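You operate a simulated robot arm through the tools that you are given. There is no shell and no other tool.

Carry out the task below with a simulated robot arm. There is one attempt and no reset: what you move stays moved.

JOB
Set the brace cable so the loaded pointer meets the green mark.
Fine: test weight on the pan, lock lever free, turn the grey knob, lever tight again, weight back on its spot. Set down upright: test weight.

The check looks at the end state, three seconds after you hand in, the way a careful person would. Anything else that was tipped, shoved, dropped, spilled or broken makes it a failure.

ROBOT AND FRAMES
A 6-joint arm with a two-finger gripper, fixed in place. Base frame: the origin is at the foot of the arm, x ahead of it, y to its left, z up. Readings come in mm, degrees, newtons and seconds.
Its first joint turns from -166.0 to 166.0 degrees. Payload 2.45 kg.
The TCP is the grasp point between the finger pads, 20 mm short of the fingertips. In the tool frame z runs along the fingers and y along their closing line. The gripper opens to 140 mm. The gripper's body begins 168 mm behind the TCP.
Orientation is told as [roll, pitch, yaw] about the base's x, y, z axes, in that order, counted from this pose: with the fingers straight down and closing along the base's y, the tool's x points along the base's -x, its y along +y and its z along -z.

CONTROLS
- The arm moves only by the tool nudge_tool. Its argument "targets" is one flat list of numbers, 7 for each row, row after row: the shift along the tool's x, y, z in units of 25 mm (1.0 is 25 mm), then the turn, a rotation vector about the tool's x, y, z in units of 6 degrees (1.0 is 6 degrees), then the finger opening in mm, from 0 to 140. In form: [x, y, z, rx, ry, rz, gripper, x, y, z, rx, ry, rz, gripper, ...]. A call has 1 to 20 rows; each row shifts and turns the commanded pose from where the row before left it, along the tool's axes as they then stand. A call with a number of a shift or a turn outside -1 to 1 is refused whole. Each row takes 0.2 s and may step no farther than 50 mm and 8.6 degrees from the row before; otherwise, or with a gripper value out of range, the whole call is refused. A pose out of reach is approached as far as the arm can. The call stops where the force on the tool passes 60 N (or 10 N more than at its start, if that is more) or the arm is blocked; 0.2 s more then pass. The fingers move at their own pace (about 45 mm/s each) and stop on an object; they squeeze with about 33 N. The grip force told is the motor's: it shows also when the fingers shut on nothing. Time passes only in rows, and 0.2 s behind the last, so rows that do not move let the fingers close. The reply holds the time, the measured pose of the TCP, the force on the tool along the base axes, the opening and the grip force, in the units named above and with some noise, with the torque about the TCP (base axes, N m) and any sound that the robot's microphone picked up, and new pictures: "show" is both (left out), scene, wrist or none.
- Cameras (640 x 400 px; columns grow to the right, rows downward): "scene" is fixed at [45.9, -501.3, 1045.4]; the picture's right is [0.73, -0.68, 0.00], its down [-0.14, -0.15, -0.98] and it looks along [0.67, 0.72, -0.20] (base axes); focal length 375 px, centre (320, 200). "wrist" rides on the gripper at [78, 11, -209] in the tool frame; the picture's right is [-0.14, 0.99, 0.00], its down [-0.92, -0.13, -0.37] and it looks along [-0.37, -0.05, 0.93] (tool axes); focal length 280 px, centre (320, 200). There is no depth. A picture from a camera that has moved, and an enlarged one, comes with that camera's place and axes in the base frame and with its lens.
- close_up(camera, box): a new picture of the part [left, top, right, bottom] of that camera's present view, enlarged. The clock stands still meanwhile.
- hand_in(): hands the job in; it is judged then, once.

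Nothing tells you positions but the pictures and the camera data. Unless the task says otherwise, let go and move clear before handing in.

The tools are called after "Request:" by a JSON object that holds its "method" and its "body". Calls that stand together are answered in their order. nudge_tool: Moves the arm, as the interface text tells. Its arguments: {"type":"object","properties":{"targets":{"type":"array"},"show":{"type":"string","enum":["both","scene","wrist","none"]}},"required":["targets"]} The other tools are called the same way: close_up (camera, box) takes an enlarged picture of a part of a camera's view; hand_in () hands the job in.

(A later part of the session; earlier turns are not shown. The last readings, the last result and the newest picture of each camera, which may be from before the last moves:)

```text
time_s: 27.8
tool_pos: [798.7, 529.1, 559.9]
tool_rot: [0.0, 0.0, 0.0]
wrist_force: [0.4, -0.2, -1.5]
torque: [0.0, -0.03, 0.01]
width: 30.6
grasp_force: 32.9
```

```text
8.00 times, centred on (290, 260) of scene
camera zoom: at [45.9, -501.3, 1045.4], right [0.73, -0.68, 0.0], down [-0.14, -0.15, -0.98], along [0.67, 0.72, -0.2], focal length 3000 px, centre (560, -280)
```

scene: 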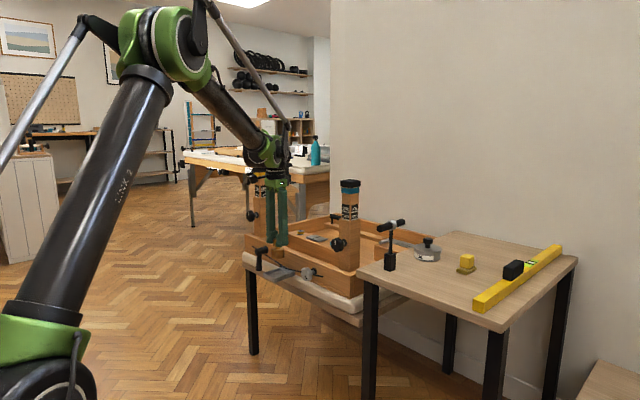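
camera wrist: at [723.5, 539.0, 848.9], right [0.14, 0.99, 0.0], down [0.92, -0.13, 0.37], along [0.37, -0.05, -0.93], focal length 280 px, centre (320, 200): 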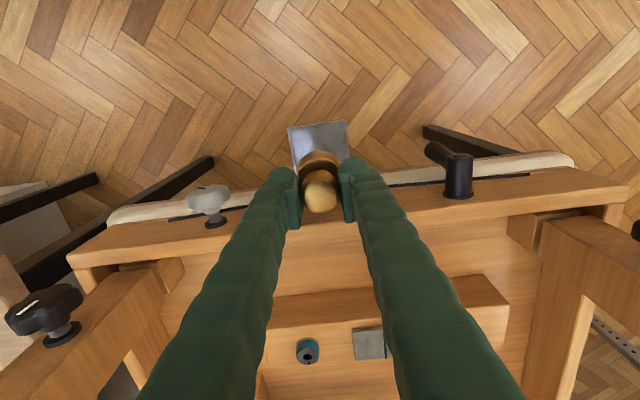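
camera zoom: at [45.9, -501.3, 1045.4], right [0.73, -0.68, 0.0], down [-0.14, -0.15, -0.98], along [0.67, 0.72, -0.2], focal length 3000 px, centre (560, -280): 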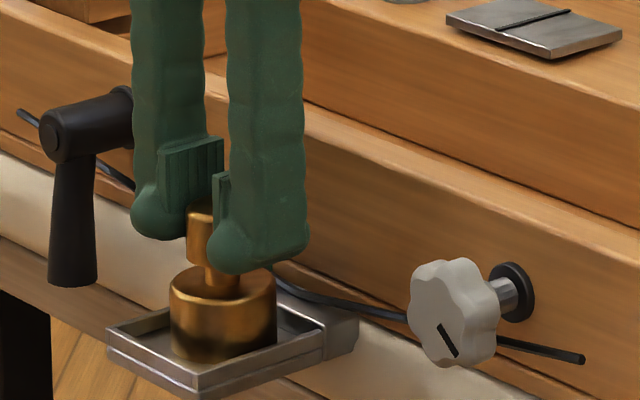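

The force has dropped to about -1.3 N and the pan has started to sag, so the weight is partly resting. I'll keep lowering until it's fully supported.

Request:
{"method": "nudge_tool", "body": {"targets": [0, 0, 0.1, 0, 0, 0, 0, 0, 0, 0, 0, 0, 0, 0, 0, 0, 0, 0, 0, 0, 0], "show": "none"}}

Request:
{"method": "nudge_tool", "body": {"targets": [0, 0, 0.1, 0, 0, 0, 0, 0, 0, 0, 0, 0, 0, 0, 0, 0, 0, 0, 0, 0, 0], "show": "none"}}

Request:
{"method": "nudge_tool", "body": {"targets": [0, 0, 0.1, 0, 0, 0, 0, 0, 0, 0, 0, 0, 0, 0, 0, 0, 0, 0, 0, 0, 0], "show": "none"}}

Request:
{"method": "close_up", "body": {"camera": "scene", "box": [250, 235, 330, 285]}}

```text
time_s: 28.6
tool_pos: [799.5, 528.2, 557.1]
tool_rot: [0.0, 0.1, 0.1]
wrist_force: [0.8, 0.4, -0.9]
torque: [-0.02, -0.03, 0.0]
width: 30.7
grasp_force: 32.7
```

```text
time_s: 29.4
tool_pos: [799.4, 529.4, 555.5]
tool_rot: [0.0, 0.0, 0.0]
wrist_force: [-0.7, 1.3, -0.7]
torque: [-0.01, 0.04, 0.01]
width: 30.5
grasp_force: 32.7
```

```text
time_s: 30.2
tool_pos: [799.7, 529.2, 551.8]
tool_rot: [0.0, 0.0, 0.0]
wrist_force: [0.3, -1.3, -0.2]
torque: [-0.02, 0.03, 0.0]
width: 30.6
grasp_force: 32.9
```

```text
8.00 times, centred on (290, 260) of scene
camera zoom: at [45.9, -501.3, 1045.4], right [0.73, -0.68, 0.0], down [-0.14, -0.15, -0.98], along [0.67, 0.72, -0.2], focal length 3000 px, centre (560, -280)
```

zoom: 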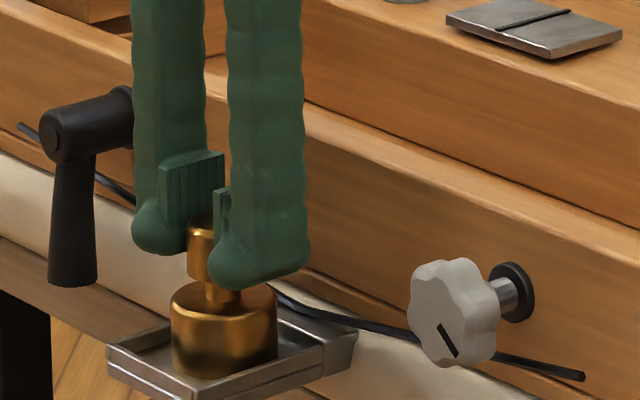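

The force is now close to zero, so the pan carries the weight. I'll open the fingers in place and check.

Request:
{"method": "nudge_tool", "body": {"targets": [0, 0, 0, 0, 0, 0, 34, 0, 0, 0, 0, 0, 0, 40, 0, 0, 0, 0, 0, 0, 50, 0, 0, 0, 0, 0, 0, 60, 0, 0, 0, 0, 0, 0, 60], "show": "none"}}

Request:
{"method": "close_up", "body": {"camera": "scene", "box": [250, 235, 330, 285]}}

Request:
{"method": "close_up", "body": {"camera": "wrist", "box": [260, 120, 380, 220]}}

```text
time_s: 31.4
tool_pos: [798.9, 529.3, 552.3]
tool_rot: [-0.1, 0.0, 0.0]
wrist_force: [0.1, 0.1, -0.2]
torque: [0.0, 0.02, 0.02]
width: 60.1
grasp_force: 0.1
```

```text
8.00 times, centred on (290, 260) of scene
camera zoom: at [45.9, -501.3, 1045.4], right [0.73, -0.68, 0.0], down [-0.14, -0.15, -0.98], along [0.67, 0.72, -0.2], focal length 3000 px, centre (560, -280)
```

zoom: 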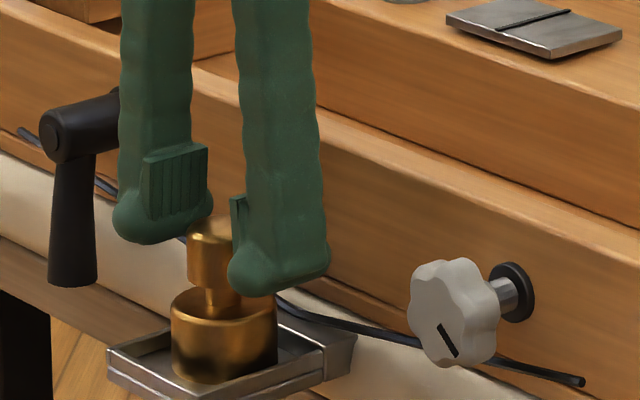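

```text
4.00 times, centred on (320, 170) of wrist
camera zoom: at [722.6, 540.0, 761.0], right [0.14, 0.99, 0.0], down [0.92, -0.13, 0.37], along [0.37, -0.05, -0.93], focal length 1122 px, centre (320, 320)
```

zoom: 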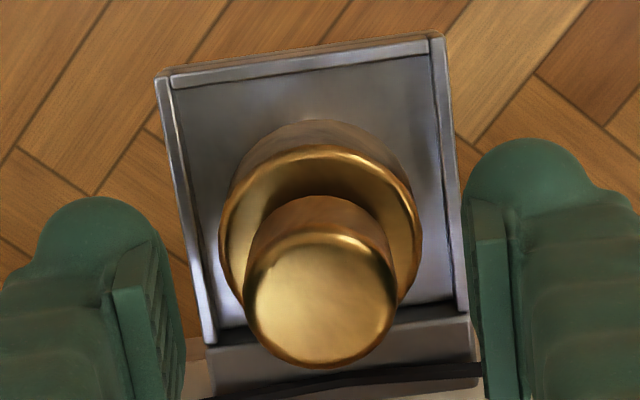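

The weight stands upright in the pan. I'll rise clear, back off and turn the tool to face the rail for a front view of the loaded pointer.

Request:
{"method": "nudge_tool", "body": {"targets": [0, 0, -0.5, 0, 0, 0, 64, 0, 0, -1, 0, 0, 0, 64, 0, 0, -1, 0, 0, 0, 64, 0, 0, -1, 0, 0, 0, 64, 0, 0, -1, 0, 0, 0, 64, 0, 0, -0.5, 0, 0, 0, 64, 0.724, 0.258, 0.28, 0, -1, 0, 140, 0.749, 0.258, 0.203, 0, -1, 0, 140, 0.766, 0.258, 0.123, 0, -1, 0, 140, 0.775, 0.258, 0.043, 0, -1, 0, 140, 0.775, 0.258, -0.039, 0, -1, 0, 140, 0.767, 0.258, -0.12, 0, -1, 0, 140, 0.75, 0.258, -0.199, 0, -1, 0, 140, 0.725, 0.258, -0.276, 0, -1, 0, 140, 0.693, 0.258, -0.351, 0, -1, 0, 140, 0.652, 0.258, -0.421, 0, -1, 0, 140, 0.604, 0.258, -0.487, 0, -1, 0, 140]}}

Request:
{"method": "close_up", "body": {"camera": "wrist", "box": [220, 125, 400, 237]}}

```text
time_s: 35.0
tool_pos: [600.2, 599.8, 600.4]
tool_rot: [0.1, -66.1, -0.2]
wrist_force: [-0.3, 0.5, -0.9]
torque: [0.03, 0.01, 0.04]
width: 140.0
grasp_force: 0.1
camera wrist: at [379.5, 611.0, 613.4], right [0.06, 0.99, 0.13], down [0.04, -0.13, 0.99], along [1.0, -0.05, -0.04], focal length 280 px, centre (320, 200)
```

scene: 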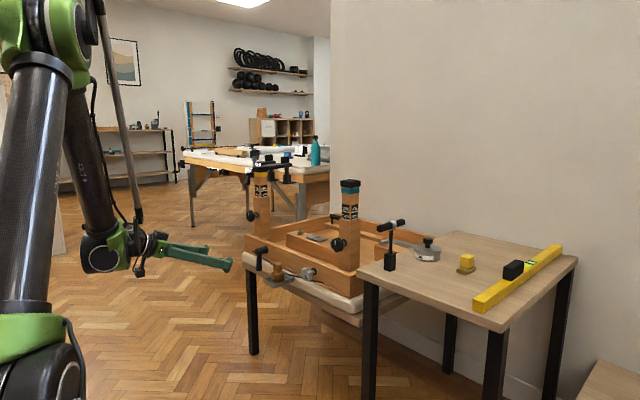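
wrist: 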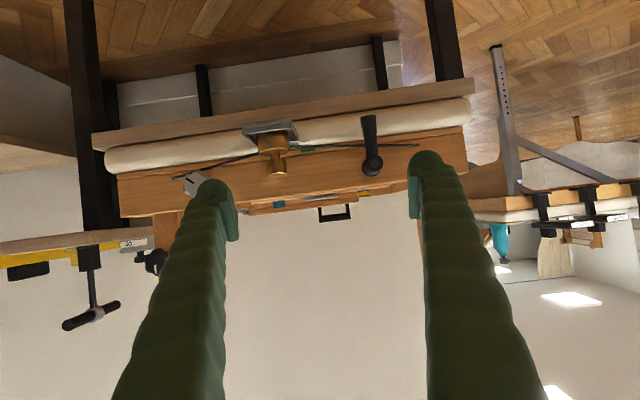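

```text
3.56 times, centred on (310, 181) of wrist
camera zoom: at [379.5, 611.0, 613.4], right [0.06, 0.99, 0.13], down [0.04, -0.13, 0.99], along [1.0, -0.05, -0.04], focal length 997 px, centre (356, 268)
```

zoom: 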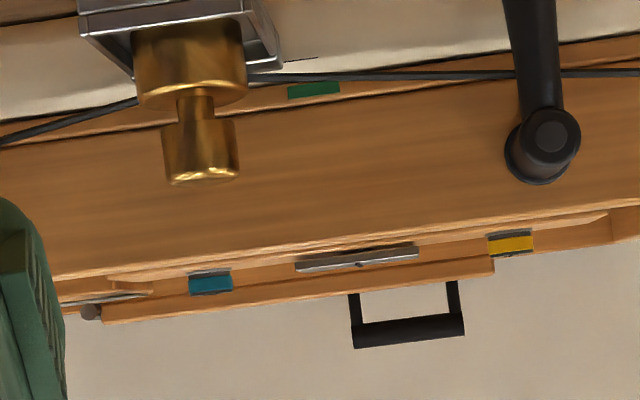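

Request:
{"method": "close_up", "body": {"camera": "wrist", "box": [240, 110, 330, 166]}}

Request:
{"method": "close_up", "body": {"camera": "scene", "box": [240, 235, 330, 291]}}

Request:
{"method": "close_up", "body": {"camera": "wrist", "box": [160, 140, 240, 210]}}

```text
7.11 times, centred on (285, 138) of wrist
camera zoom: at [379.5, 611.0, 613.4], right [0.06, 0.99, 0.13], down [0.04, -0.13, 0.99], along [1.0, -0.05, -0.04], focal length 1994 px, centre (569, 641)
```

zoom: 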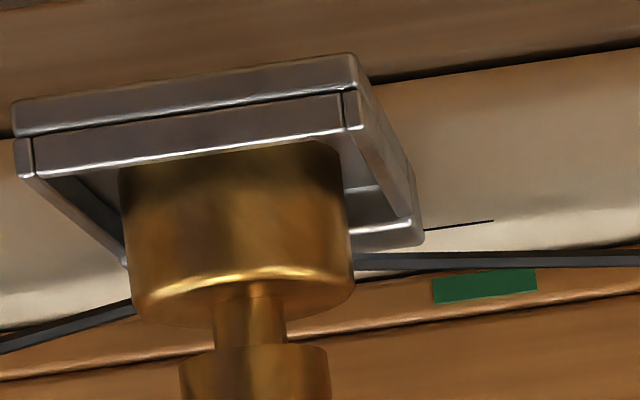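

```text
7.11 times, centred on (285, 263) of scene
camera zoom: at [45.9, -501.3, 1045.4], right [0.73, -0.68, 0.0], down [-0.14, -0.15, -0.98], along [0.67, 0.72, -0.2], focal length 2667 px, centre (569, -248)
```

zoom: 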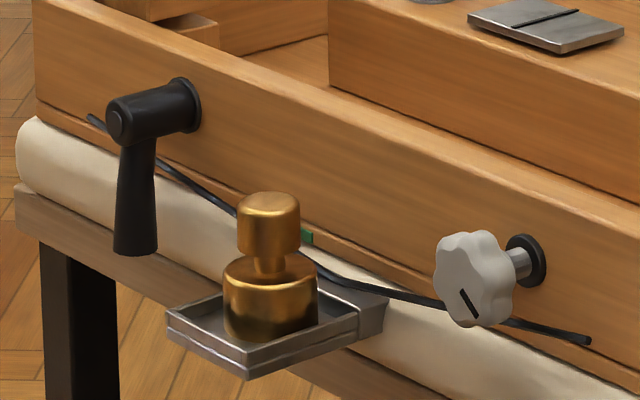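

```text
5.71 times, centred on (200, 175) of wrist
camera zoom: at [379.5, 611.0, 613.4], right [0.06, 0.99, 0.13], down [0.04, -0.13, 0.99], along [1.0, -0.05, -0.04], focal length 1602 px, centre (1006, 343)
```

zoom: 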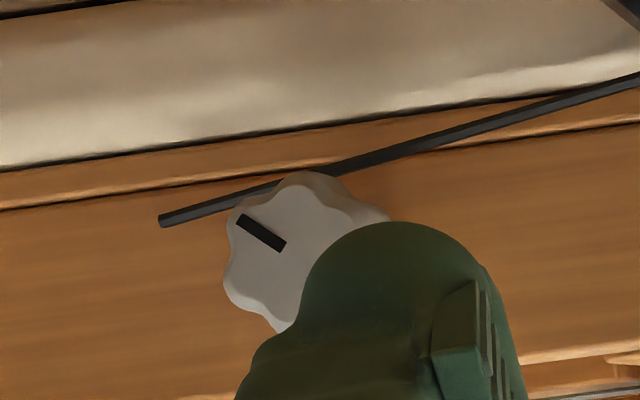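

With the load on, the pointer hangs about 15 mm below the green mark, so the cable has to be tightened. Next I'll go level with the lever handle at (817, 679, ~500) and narrow the fingers to straddle it.

Request:
{"method": "nudge_tool", "body": {"targets": [0.568, 0.6, 0.691, 0, -1, 0, 70, 0.637, 0.6, 0.628, 0, -1, 0, 70, 0.699, 0.6, 0.558, 0, -1, 0, 70, 0.754, 0.6, 0.481, 0, -1, 0, 70, 0.44, 0.38, 0.8, 0, 0, 0, 70, 0.44, 0.38, 0.8, 0, 0, 0, 70, 0, 0, 0, 0, 0, 0, 70]}}

Request:
{"method": "close_up", "body": {"camera": "wrist", "box": [240, 130, 400, 230]}}

```text
time_s: 36.6
tool_pos: [678.3, 679.8, 499.1]
tool_rot: [163.2, -90.0, -163.1]
wrist_force: [0.3, -0.2, 0.7]
torque: [0.03, 0.02, 0.01]
width: 70.2
grasp_force: 0.0
camera wrist: at [471.3, 690.0, 419.5], right [0.0, 0.99, 0.14], down [-0.37, -0.13, 0.92], along [0.93, -0.05, 0.37], focal length 280 px, centre (320, 200)
```

scene: 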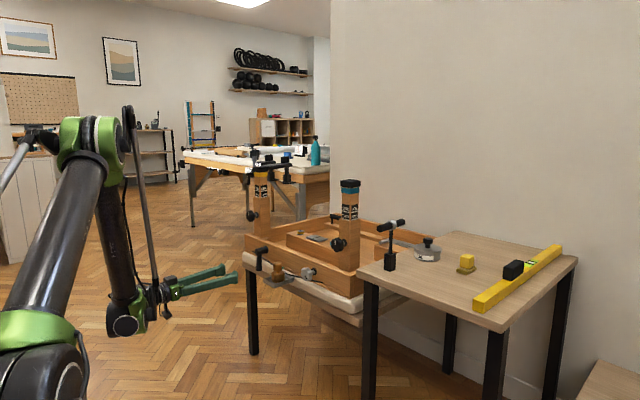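
wrist: 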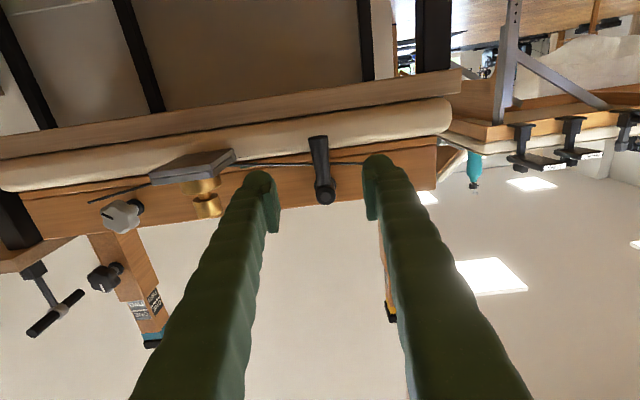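

```text
4.00 times, centred on (320, 180) of wrist
camera zoom: at [471.3, 690.0, 419.5], right [0.0, 0.99, 0.14], down [-0.37, -0.13, 0.92], along [0.93, -0.05, 0.37], focal length 1122 px, centre (320, 280)
```

zoom: 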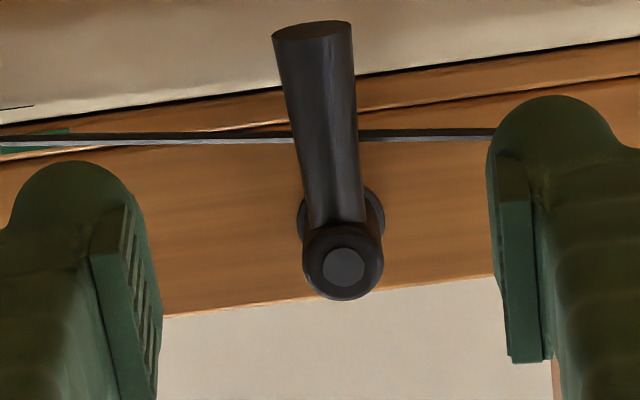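

The lever geometry is consistent across views: pivot at y≈679, z≈551, handle end at z≈477. I'll advance so the open fingers straddle the handle, keeping the tips short of the cable plane at x≈840.

Request:
{"method": "nudge_tool", "body": {"targets": [0, 0, 0.9, 0, 0, 0, 70, 0, 0, 0.9, 0, 0, 0, 70, 0, 0, 0.9, 0, 0, 0, 70, 0, 0, 0.9, 0, 0, 0, 70, 0, 0, 0.9, 0, 0, 0, 70, 0, 0, 0.6, 0, 0, 0, 70, 0, 0, 0, 0, 0, 0, 70]}}

Request:
{"method": "close_up", "body": {"camera": "wrist", "box": [240, 110, 400, 220]}}

Request:
{"method": "close_up", "body": {"camera": "scene", "box": [220, 225, 330, 294]}}

```text
time_s: 38.2
tool_pos: [809.8, 679.5, 497.8]
tool_rot: [153.7, -90.0, -153.8]
wrist_force: [-0.2, 0.3, -0.7]
torque: [0.02, 0.01, 0.01]
width: 70.0
grasp_force: 0.0
camera wrist: at [601.9, 689.4, 419.8], right [0.0, 0.99, 0.14], down [-0.37, -0.13, 0.92], along [0.93, -0.05, 0.37], focal length 280 px, centre (320, 200)
```

scene: 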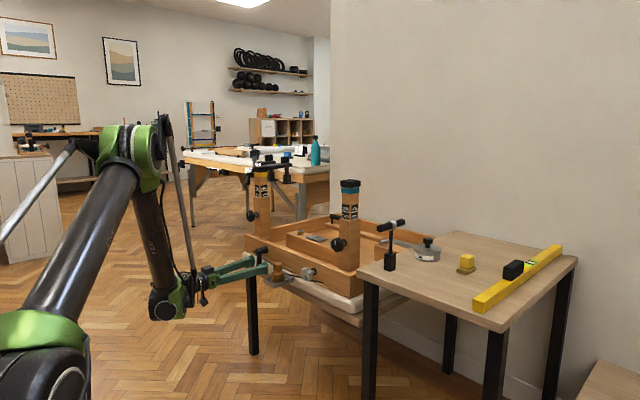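
wrist: 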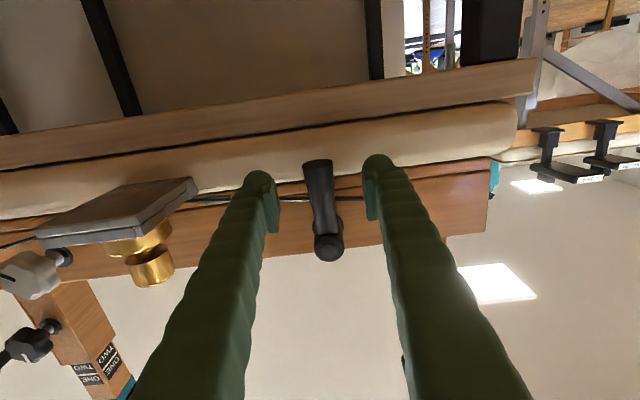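

```text
3.64 times, centred on (320, 165) of wrist
camera zoom: at [601.9, 689.4, 419.8], right [0.0, 0.99, 0.14], down [-0.37, -0.13, 0.92], along [0.93, -0.05, 0.37], focal length 1020 px, centre (320, 327)
```

zoom: 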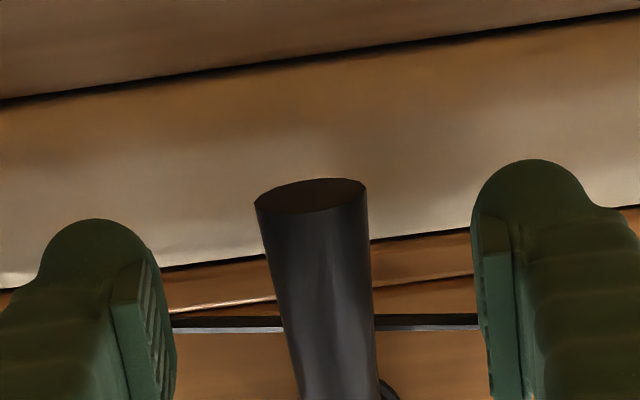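

```text
5.80 times, centred on (275, 260) of scene
camera zoom: at [45.9, -501.3, 1045.4], right [0.73, -0.68, 0.0], down [-0.14, -0.15, -0.98], along [0.67, 0.72, -0.2], focal length 2174 px, centre (581, -145)
```

zoom: 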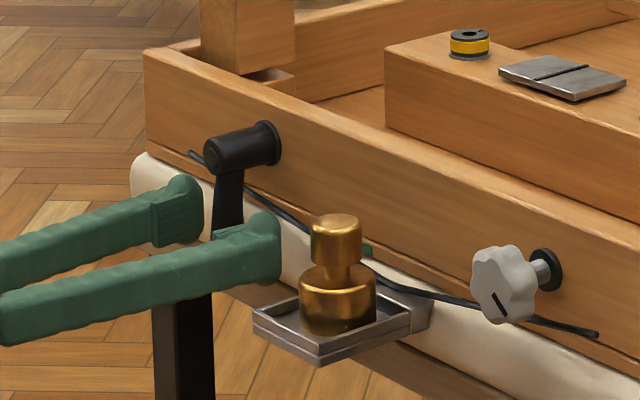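

The fingers straddle the handle and clear the pan. I'll close them to a loose cage and try a small swing toward the pan side (counter-clockwise from the front), watching the force.

Request:
{"method": "nudge_tool", "body": {"targets": [0, 0, 0, 0, 0, 0, 27, 0, 0, 0, 0, 0, 0, 27, 0, 0, 0, 0, 0, 0, 27, 0, 0, 0, 0, 0, 0, 27], "show": "none"}}

Request:
{"method": "nudge_tool", "body": {"targets": [-0.0118, -0.2258, 0, 0, 0, -1, 27, -0.0118, -0.2258, 0, 0, 0, -1, 27, 0, 0, 0, 0, 0, 0, 27]}}

Request:
{"method": "close_up", "body": {"camera": "wrist", "box": [240, 110, 400, 220]}}

```text
time_s: 39.2
tool_pos: [809.7, 679.7, 498.8]
tool_rot: [151.7, -90.0, -151.6]
wrist_force: [0.6, 0.3, 0.8]
torque: [-0.01, -0.05, -0.01]
width: 27.2
grasp_force: 0.0
```

```text
time_s: 40.0
tool_pos: [807.2, 669.5, 499.7]
tool_rot: [-90.2, -78.0, 90.2]
wrist_force: [0.4, 2.2, 0.6]
torque: [0.09, 0.02, 0.01]
width: 28.9
grasp_force: 1.5
camera wrist: at [600.1, 662.7, 420.3], right [0.0, 1.0, -0.07], down [-0.37, 0.07, 0.93], along [0.93, 0.03, 0.37], focal length 280 px, centre (320, 200)
```

scene: 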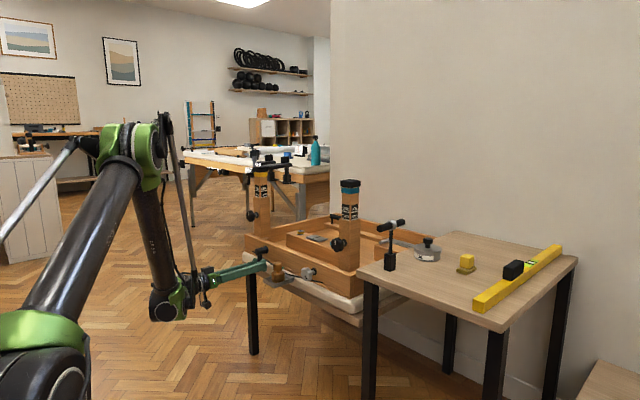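
wrist: 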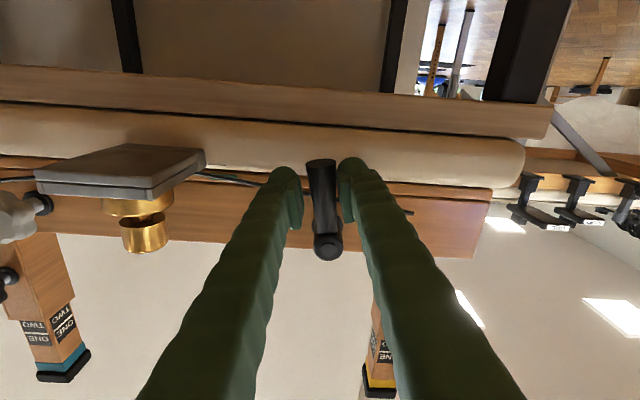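

```text
3.64 times, centred on (320, 165) of wrist
camera zoom: at [600.1, 662.7, 420.3], right [0.0, 1.0, -0.07], down [-0.37, 0.07, 0.93], along [0.93, 0.03, 0.37], focal length 1020 px, centre (320, 327)
```

zoom: 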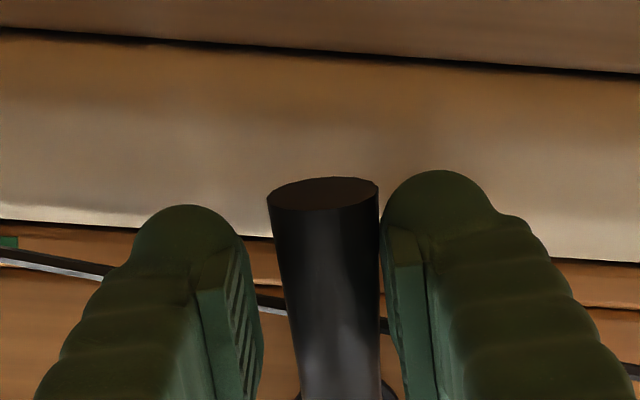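

The lever is following toward -y with only about 2 N of resistance, so I'll keep swinging it in that direction.

Request:
{"method": "nudge_tool", "body": {"targets": [-0.0118, -0.2258, 0, 0, 0, -1, 27, -0.0118, -0.2258, 0, 0, 0, -1, 27, -0.0118, -0.2258, 0, 0, 0, -1, 27], "show": "none"}}

Request:
{"method": "nudge_tool", "body": {"targets": [-0.0118, -0.2258, 0, 0, 0, -1, 27, -0.0118, -0.2258, 0, 0, 0, -1, 27, -0.0118, -0.2258, 0, 0, 0, -1, 27]}}

Request:
{"method": "close_up", "body": {"camera": "wrist", "box": [200, 100, 440, 260]}}

Request:
{"method": "close_up", "body": {"camera": "scene", "box": [220, 225, 330, 294]}}

```text
time_s: 40.8
tool_pos: [808.2, 651.9, 505.6]
tool_rot: [-90.0, -59.9, 90.0]
wrist_force: [0.1, 1.2, -0.8]
torque: [0.03, -0.01, -0.01]
width: 28.2
grasp_force: 0.7
```

```text
time_s: 41.6
tool_pos: [807.2, 638.8, 515.5]
tool_rot: [-90.0, -41.8, 90.0]
wrist_force: [-0.3, 0.8, -0.4]
torque: [0.0, -0.02, 0.03]
width: 27.6
grasp_force: 0.2
camera wrist: at [599.3, 588.5, 455.0], right [0.0, 0.76, -0.64], down [-0.37, 0.6, 0.71], along [0.93, 0.24, 0.28], focal length 280 px, centre (320, 200)
```

scene: 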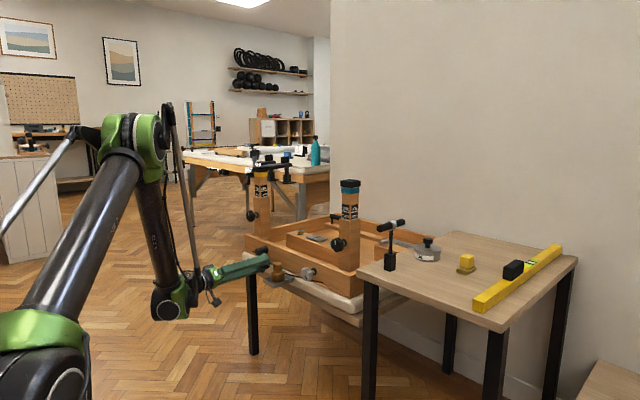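
wrist: 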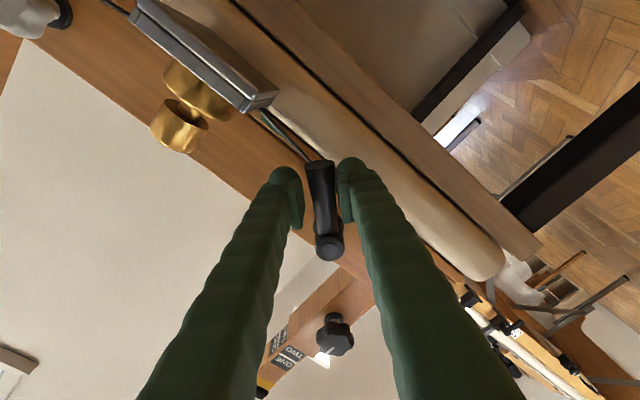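

```text
2.50 times, centred on (320, 180) of wrist
camera zoom: at [599.3, 588.5, 455.0], right [0.0, 0.76, -0.64], down [-0.37, 0.6, 0.71], along [0.93, 0.24, 0.28], focal length 701 px, centre (320, 250)
```

zoom: 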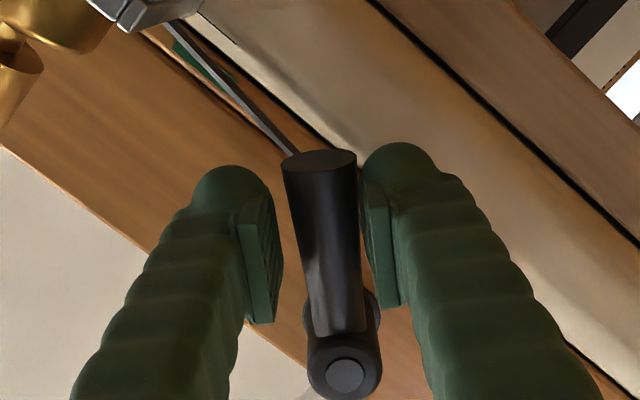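

```text
5.80 times, centred on (275, 260) of scene
camera zoom: at [45.9, -501.3, 1045.4], right [0.73, -0.68, 0.0], down [-0.14, -0.15, -0.98], along [0.67, 0.72, -0.2], focal length 2174 px, centre (581, -145)
```

zoom: 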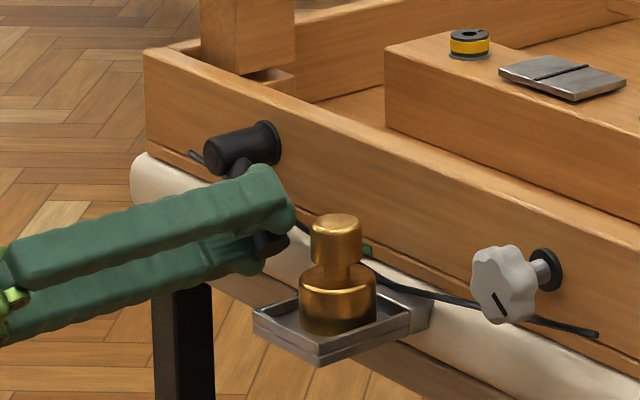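

Request:
{"method": "nudge_tool", "body": {"targets": [-0.0118, -0.2258, 0, 0, 0, -1, 27, -0.0118, -0.2258, 0, 0, 0, -1, 27, -0.0118, -0.2258, 0, 0, 0, -1, 27], "show": "none"}}

Request:
{"method": "nudge_tool", "body": {"targets": [-0.0118, -0.2258, 0, 0, 0, -1, 27, -0.0118, -0.2258, 0, 0, 0, -1, 27], "show": "none"}}

Request:
{"method": "nudge_tool", "body": {"targets": [-0.0118, -0.2258, 0, 0, 0, -1, 27, -0.0118, -0.2258, 0, 0, 0, -1, 27]}}

Request:
{"method": "close_up", "body": {"camera": "scene", "box": [220, 225, 330, 294]}}

Request:
{"method": "close_up", "body": {"camera": "wrist", "box": [200, 100, 440, 260]}}

```text
time_s: 42.4
tool_pos: [807.9, 630.6, 530.4]
tool_rot: [-90.0, -23.9, 89.9]
wrist_force: [0.5, -0.1, -0.9]
torque: [0.02, 0.04, 0.05]
width: 27.8
grasp_force: 0.4
```

```text
time_s: 43.0
tool_pos: [807.4, 627.3, 541.1]
tool_rot: [-90.0, -12.0, 90.0]
wrist_force: [0.4, -0.1, -0.6]
torque: [0.01, 0.01, -0.03]
width: 27.5
grasp_force: 0.8
```

```text
time_s: 43.6
tool_pos: [807.3, 627.0, 552.2]
tool_rot: [-89.9, 0.1, 90.0]
wrist_force: [0.4, -0.2, -1.0]
torque: [0.0, 0.01, 0.0]
width: 27.5
grasp_force: 0.1
camera wrist: at [599.7, 547.9, 540.7], right [0.0, 0.14, -0.99], down [-0.37, 0.92, 0.13], along [0.93, 0.36, 0.05], focal length 280 px, centre (320, 200)
```

scene: 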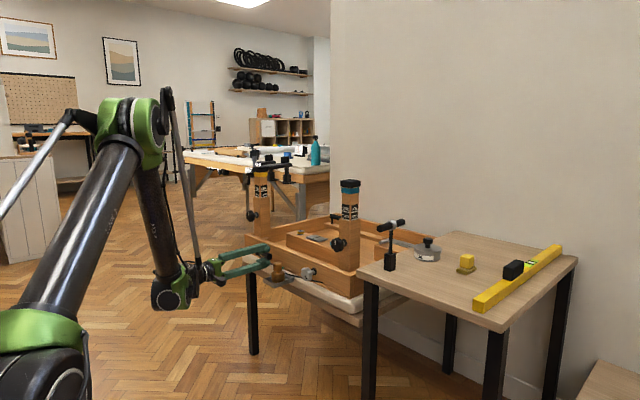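
wrist: 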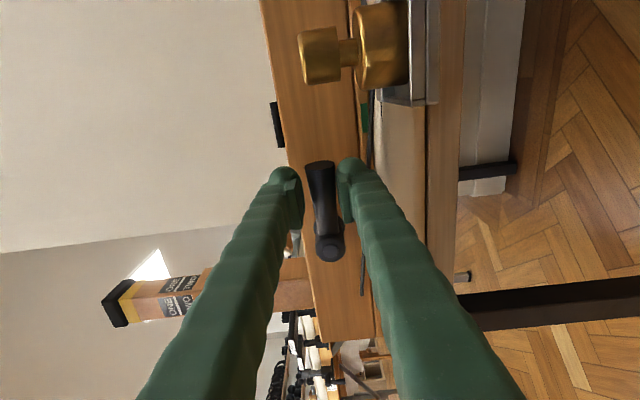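

```text
5.80 times, centred on (275, 260) of scene
camera zoom: at [45.9, -501.3, 1045.4], right [0.73, -0.68, 0.0], down [-0.14, -0.15, -0.98], along [0.67, 0.72, -0.2], focal length 2174 px, centre (581, -145)
```

zoom: 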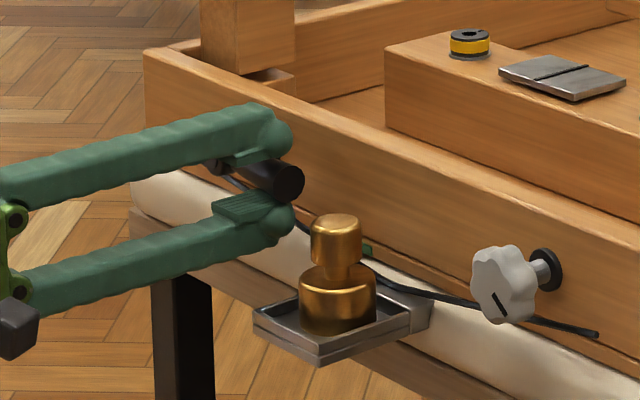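

```text
2.50 times, centred on (320, 180) of wrist
camera zoom: at [599.7, 547.9, 540.7], right [0.0, 0.14, -0.99], down [-0.37, 0.92, 0.13], along [0.93, 0.36, 0.05], focal length 701 px, centre (320, 250)
```

zoom: 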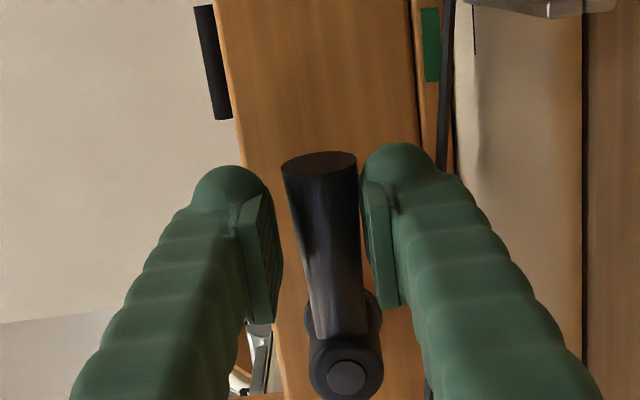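

The lever is now horizontal with no stop met. I'll go a bit further to see whether there is an end stop.

Request:
{"method": "nudge_tool", "body": {"targets": [-0.0118, -0.2258, 0, 0, 0, -1, 27, -0.0118, -0.2258, 0, 0, 0, -1, 27, 0, 0, 0, 0, 0, 0, 27], "show": "wrist"}}

Request:
{"method": "close_up", "body": {"camera": "wrist", "box": [200, 100, 440, 260]}}

```text
time_s: 44.4
tool_pos: [806.4, 628.0, 561.4]
tool_rot: [-90.0, 12.0, 90.0]
wrist_force: [1.3, 1.7, -17.1]
torque: [0.3, 0.15, 0.05]
width: 37.5
grasp_force: 7.6
camera wrist: at [599.0, 549.6, 567.1], right [0.0, -0.07, -1.0], down [-0.37, 0.93, -0.07], along [0.93, 0.37, -0.03], focal length 280 px, centre (320, 200)
```

wrist: 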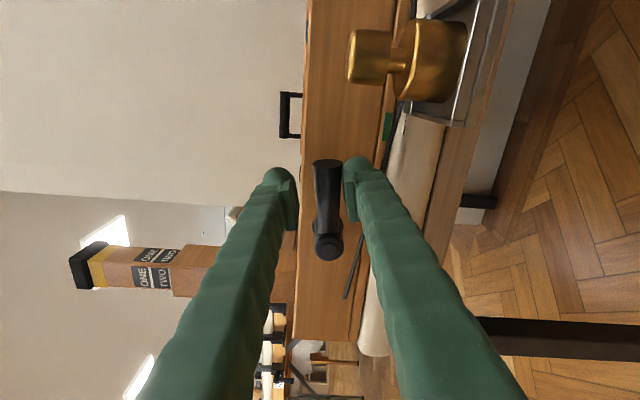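

```text
2.50 times, centred on (320, 180) of wrist
camera zoom: at [599.0, 549.6, 567.1], right [0.0, -0.07, -1.0], down [-0.37, 0.93, -0.07], along [0.93, 0.37, -0.03], focal length 701 px, centre (320, 250)
```

zoom: 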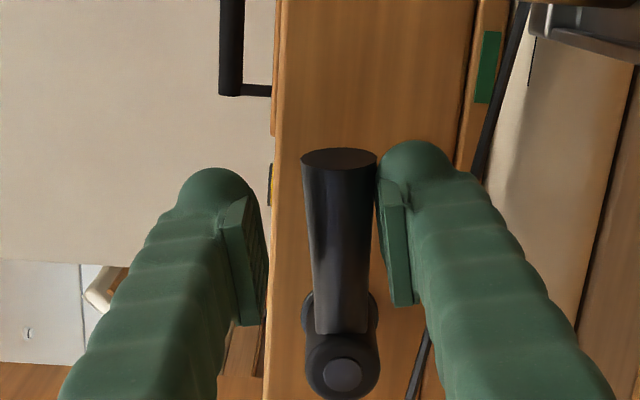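

The force rose to 17 N, so the lever's free stop is at about 90°. I'll ease back to relieve it, open the fingers and withdraw straight out.

Request:
{"method": "nudge_tool", "body": {"targets": [-0.0118, 0.2258, 0, 0, 0, 1, 30, -0.0118, 0.2258, 0, 0, 0, 1, 30, 0, 0, 0, 0, 0, 0, 45, 0, 0, 0, 0, 0, 0, 60, 0, 0, 0, 0, 0, 0, 60], "show": "none"}}

Request:
{"method": "close_up", "body": {"camera": "wrist", "box": [200, 100, 440, 260]}}

```text
time_s: 45.6
tool_pos: [807.3, 626.8, 551.9]
tool_rot: [-90.1, 0.0, 90.1]
wrist_force: [0.5, -0.1, -0.2]
torque: [0.02, 0.02, 0.03]
width: 60.0
grasp_force: 0.0
```

```text
2.50 times, centred on (320, 180) of wrist
camera zoom: at [599.3, 547.6, 540.2], right [0.0, 0.14, -0.99], down [-0.37, 0.92, 0.13], along [0.93, 0.36, 0.05], focal length 701 px, centre (320, 250)
```

zoom: 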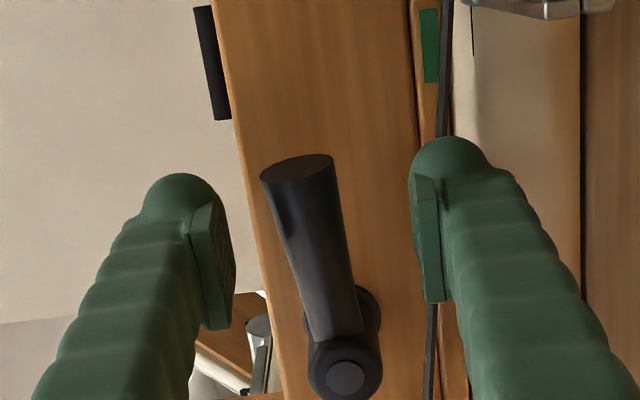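

The lever stays at its free stop. I'll withdraw straight back and move across to line up with the grey knob near (808, 395, 548).

Request:
{"method": "nudge_tool", "body": {"targets": [0, 0, -1, 0, 0, 0, 70, 0, 0, -1, 0, 0, 0, 70, 0, 0, -1, 0, 0, 0, 70, 0, 0, -1, 0, 0, 0, 70, 0, 0, -1, 0, 0, 0, 70, 0, 0, -1, 0, 0, 0, 70, 0.926, 0.016, 0, 0, 0, 0, 80, 0.926, 0.016, 0, 0, 0, 0, 80, 0.926, 0.016, 0, 0, 0, 0, 80, 0.926, 0.016, 0, 0, 0, 0, 80, 0.926, 0.016, 0, 0, 0, 0, 80, 0.926, 0.016, 0, 0, 0, 0, 80, 0.926, 0.016, 0, 0, 0, 0, 80, 0.926, 0.016, 0, 0, 0, 0, 80, 0.926, 0.016, 0, 0, 0, 0, 80, 0.926, 0.016, 0, 0, 0, 0, 80]}}

Request:
{"method": "close_up", "body": {"camera": "wrist", "box": [240, 130, 400, 230]}}

Request:
{"method": "close_up", "body": {"camera": "scene", "box": [220, 225, 330, 294]}}

```text
time_s: 49.0
tool_pos: [717.7, 492.5, 646.9]
tool_rot: [-90.0, -0.1, 89.9]
wrist_force: [-0.9, 0.1, 0.2]
torque: [0.03, 0.01, -0.05]
width: 79.8
grasp_force: 0.1
out of reach, approached as far as the arm can: row 7, 8, 9, 10, 11, 12, 13, 14, 15, 16
camera wrist: at [508.7, 414.2, 635.5], right [0.0, 0.14, -0.99], down [-0.37, 0.92, 0.13], along [0.93, 0.36, 0.05], focal length 280 px, centre (320, 200)
```

scene: 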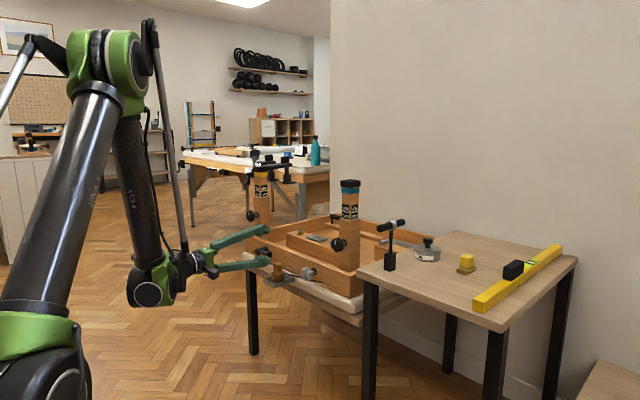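
wrist: 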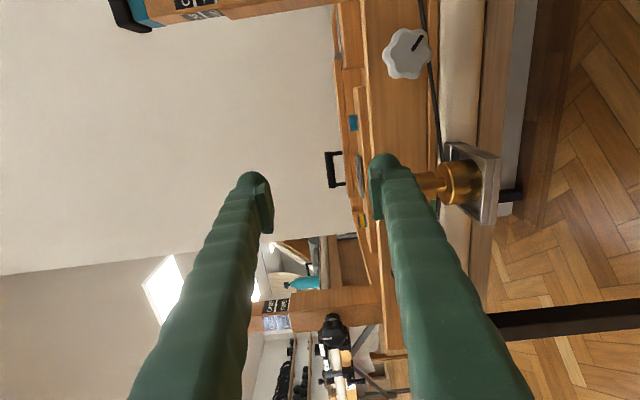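

```text
4.00 times, centred on (320, 180) of wrist
camera zoom: at [508.7, 414.2, 635.5], right [0.0, 0.14, -0.99], down [-0.37, 0.92, 0.13], along [0.93, 0.36, 0.05], focal length 1122 px, centre (320, 280)
```

zoom: 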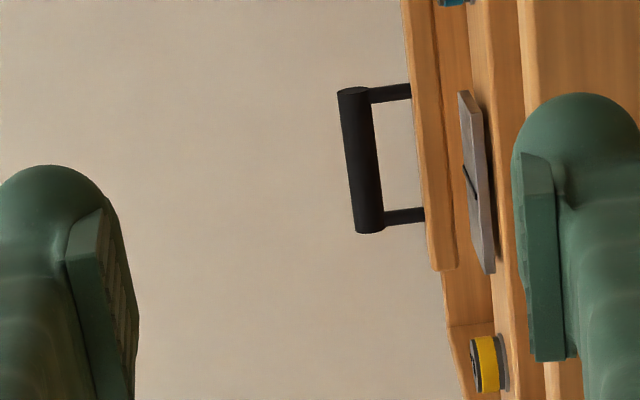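

```text
5.80 times, centred on (275, 260) of scene
camera zoom: at [45.9, -501.3, 1045.4], right [0.73, -0.68, 0.0], down [-0.14, -0.15, -0.98], along [0.67, 0.72, -0.2], focal length 2174 px, centre (581, -145)
```

zoom: 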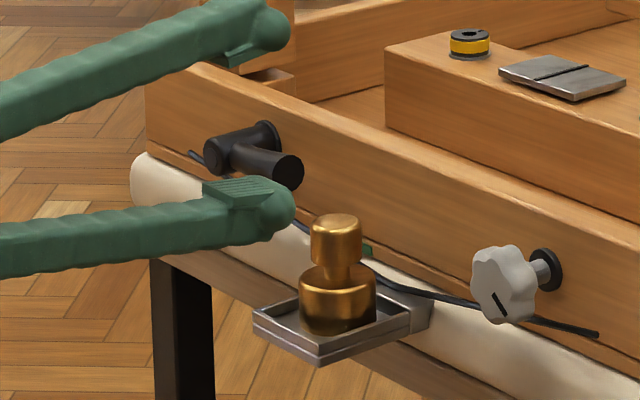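

Part of that traverse was out of reach with the tool level, because the arm would have to fold too tightly, so the arm stopped short at (718, 493, 647). Nothing was touched. I'll send one hold row to learn where the commanded pose stands.

Request:
{"method": "nudge_tool", "body": {"targets": [0, 0, 0, 0, 0, 0, 80], "show": "none"}}

Request:
{"method": "close_up", "body": {"camera": "wrist", "box": [360, 0, 520, 230]}}

```text
time_s: 49.4
tool_pos: [715.6, 493.4, 645.7]
tool_rot: [-90.0, 0.0, 89.9]
wrist_force: [-0.4, 0.0, 1.0]
torque: [-0.04, -0.01, 0.01]
width: 79.9
grasp_force: 0.2
```

```text
1.74 times, centred on (440, 115) of wrist
camera zoom: at [508.8, 414.0, 635.5], right [0.0, 0.14, -0.99], down [-0.37, 0.92, 0.13], along [0.93, 0.36, 0.05], focal length 488 px, centre (111, 348)
```

zoom: 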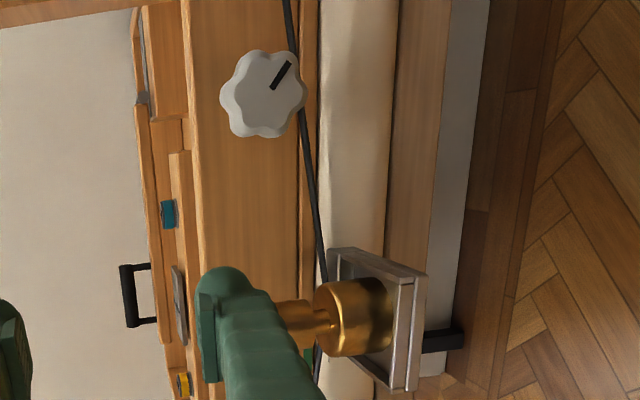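

The command stays anchored at the reached pose. I'll roll the fingers back to close along y and pitch the tool 30° below level, which keeps the wrist within reach for the knob.

Request:
{"method": "nudge_tool", "body": {"targets": [0, -0.1, 0, 0, 0, 1, 80, 0, 0, 0, 0, 0, 1, 80, 0, 0, 0, 0, 0, 1, 80, 0, 0, 0, 0, 0, 1, 80, 0, 0, 0, 0, 0, 1, 80, 0, 0, 0, 0, 0, 1, 80, 0, 0, 0, 0, 0, 1, 80, 0, 0, 0, 0, 0, 1, 80, 0, 0, 0, 0, 0, 1, 80, 0, 0, 0, 0, 0, 1, 80, 0, 0, 0, 0, 0, 1, 80, 0, 0, 0, 0, 0, 1, 80, 0, 0, 0, 0, 0, 1, 80, 0, 0, 0, 0, 0, 1, 80, 0, 0, 0, 0, 0, 1, 80, 0, 0, 0, 0, 1, 0, 80, 0, 0, 0, 0, 1, 0, 80, 0, 0, 0, 0, 1, 0, 80, 0, 0, 0, 0, 1, 0, 80, 0, 0, 0, 0, 1, 0, 80]}}

```text
time_s: 53.6
tool_pos: [716.6, 492.3, 649.0]
tool_rot: [0.1, -59.9, -0.1]
wrist_force: [-1.3, -1.2, -1.1]
torque: [-0.01, 0.0, -0.04]
width: 79.9
grasp_force: 0.1
camera wrist: at [498.3, 501.8, 685.9], right [0.07, 0.99, 0.12], down [0.14, -0.13, 0.98], along [0.99, -0.05, -0.15], focal length 280 px, centre (320, 200)
```

scene: 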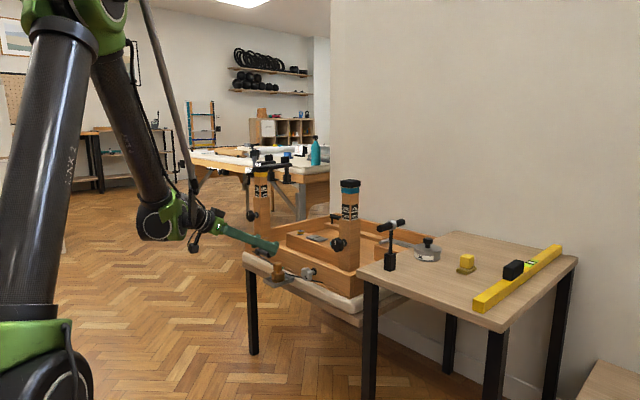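
wrist: 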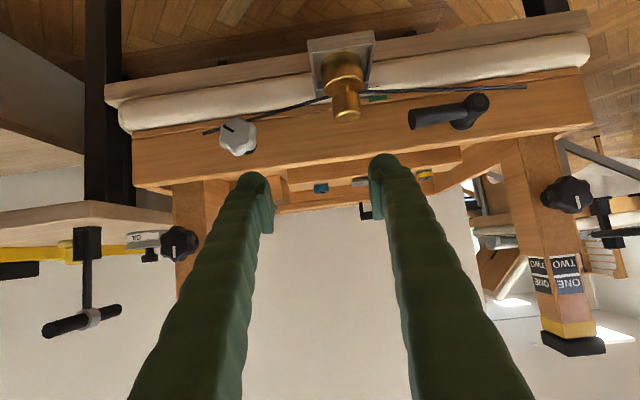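

Request:
{"method": "close_up", "body": {"camera": "wrist", "box": [330, 75, 410, 125]}}

Request:
{"method": "close_up", "body": {"camera": "wrist", "box": [190, 100, 290, 170]}}

```text
8.00 times, centred on (370, 100) of wrist
camera zoom: at [498.3, 501.8, 685.9], right [0.07, 0.99, 0.12], down [0.14, -0.13, 0.98], along [0.99, -0.05, -0.15], focal length 2243 px, centre (-80, 1000)
```

zoom: 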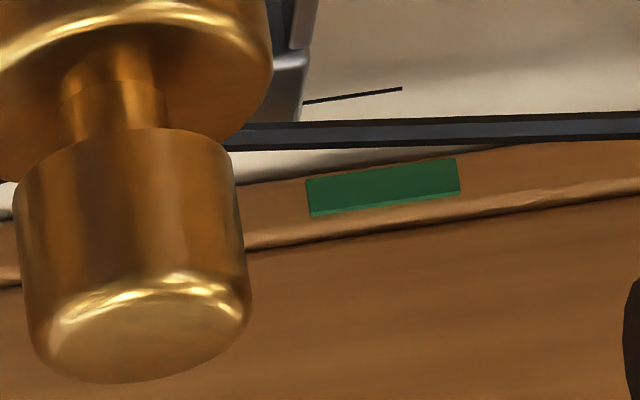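

```text
5.71 times, centred on (240, 135) of wrist
camera zoom: at [498.3, 501.8, 685.9], right [0.07, 0.99, 0.12], down [0.14, -0.13, 0.98], along [0.99, -0.05, -0.15], focal length 1602 px, centre (777, 571)
```

zoom: 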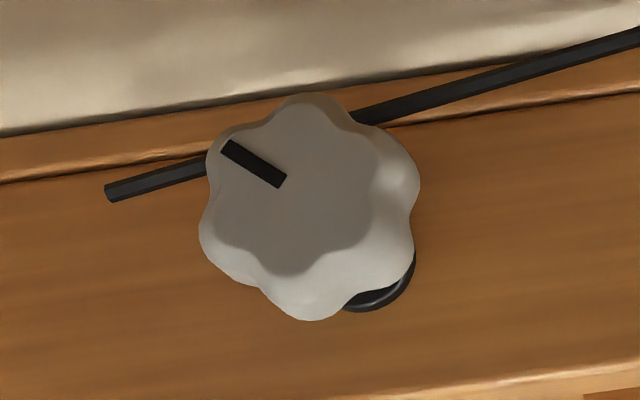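

The knob is centred near y=395, z=549, with its face at x≈808 and a diameter of about 42 mm. I'll move to a pre-grasp point in line with it.

Request:
{"method": "nudge_tool", "body": {"targets": [0.425, -0.97, 0.465, 0, 0, 0, 80, 0.425, -0.97, 0.465, 0, 0, 0, 80, 0.425, -0.97, 0.465, 0, 0, 0, 80, 0.425, -0.97, 0.465, 0, 0, 0, 80, 0, 0, 0, 0, 0, 0, 80]}}

Request:
{"method": "close_up", "body": {"camera": "wrist", "box": [240, 110, 400, 230]}}

```text
time_s: 54.8
tool_pos: [733.9, 395.7, 587.3]
tool_rot: [0.0, -60.0, -0.2]
wrist_force: [0.6, 0.7, 0.3]
torque: [0.01, 0.01, 0.0]
width: 79.8
grasp_force: 0.0
camera wrist: at [515.8, 405.4, 624.4], right [0.07, 0.99, 0.12], down [0.14, -0.13, 0.98], along [0.99, -0.05, -0.15], focal length 280 px, centre (320, 200)
```

scene: 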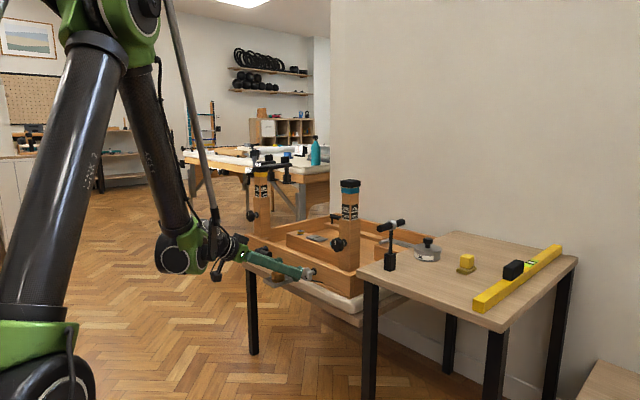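
wrist: 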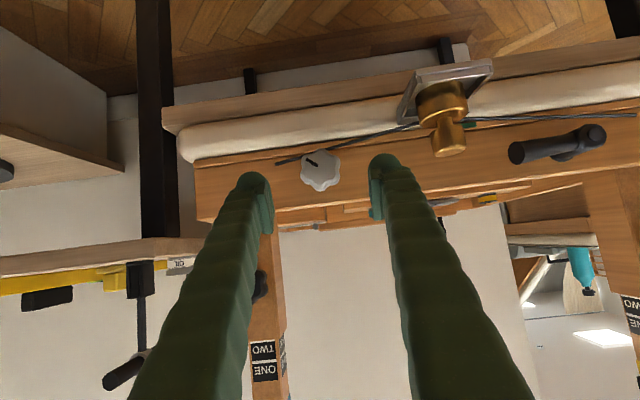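

```text
3.33 times, centred on (320, 170) of wrist
camera zoom: at [515.8, 405.4, 624.4], right [0.07, 0.99, 0.12], down [0.14, -0.13, 0.98], along [0.99, -0.05, -0.15], focal length 935 px, centre (320, 300)
```

zoom: 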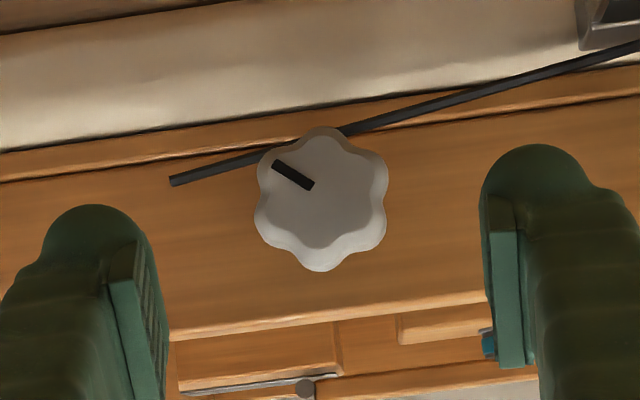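

Request:
{"method": "nudge_tool", "body": {"targets": [-0.01, -0.01, 0.8, 0, 0, 0, 80, -0.01, -0.01, 0.8, 0, 0, 0, 80, -0.01, -0.01, 0.8, 0, 0, 0, 70, -0.01, 0, 0.8, 0, 0, 0, 70, 0, 0, 0, 0, 0, 0, 70]}}

Request:
{"method": "close_up", "body": {"camera": "wrist", "box": [240, 110, 400, 230]}}

Request:
{"method": "close_up", "body": {"camera": "scene", "box": [240, 235, 350, 304]}}

```text
time_s: 56.0
tool_pos: [803.7, 395.3, 550.1]
tool_rot: [0.0, -60.1, -0.1]
wrist_force: [-0.7, 0.6, -0.2]
torque: [0.01, -0.02, 0.02]
width: 69.9
grasp_force: 0.0
camera wrist: at [586.1, 404.9, 586.2], right [0.07, 0.99, 0.12], down [0.14, -0.13, 0.98], along [0.99, -0.05, -0.15], focal length 280 px, centre (320, 200)
```

scene: 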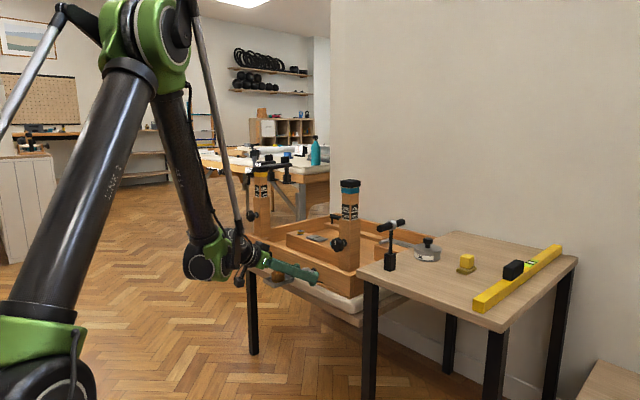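
wrist: 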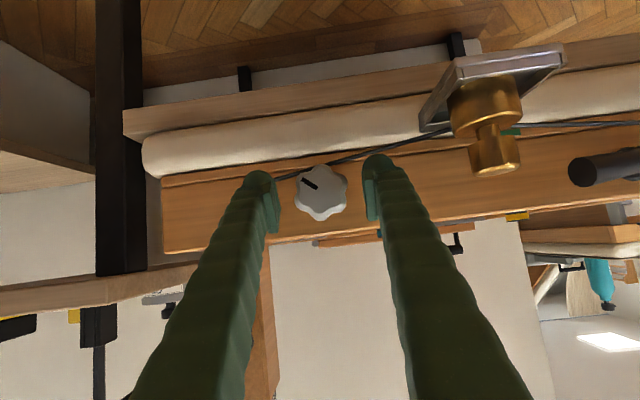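

```text
3.33 times, centred on (320, 170) of wrist
camera zoom: at [586.1, 404.9, 586.2], right [0.07, 0.99, 0.12], down [0.14, -0.13, 0.98], along [0.99, -0.05, -0.15], focal length 935 px, centre (320, 300)
```

zoom: 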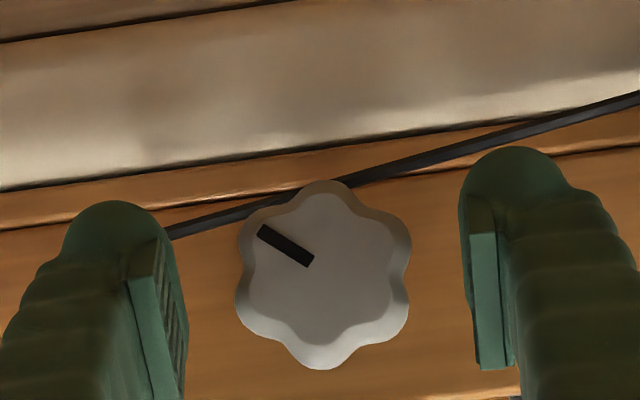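

```text
5.80 times, centred on (295, 270) of scene
camera zoom: at [45.9, -501.3, 1045.4], right [0.73, -0.68, 0.0], down [-0.14, -0.15, -0.98], along [0.67, 0.72, -0.2], focal length 2174 px, centre (465, -203)
```

zoom: 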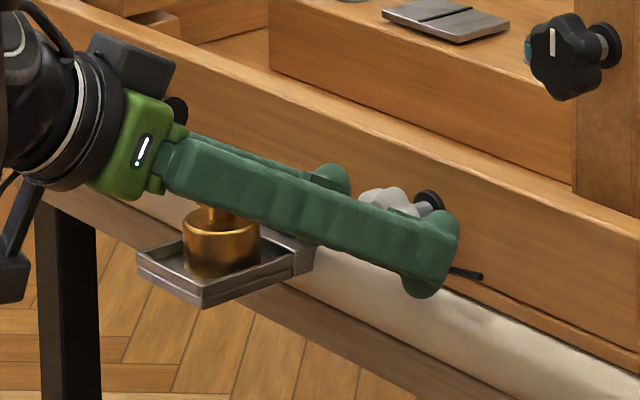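

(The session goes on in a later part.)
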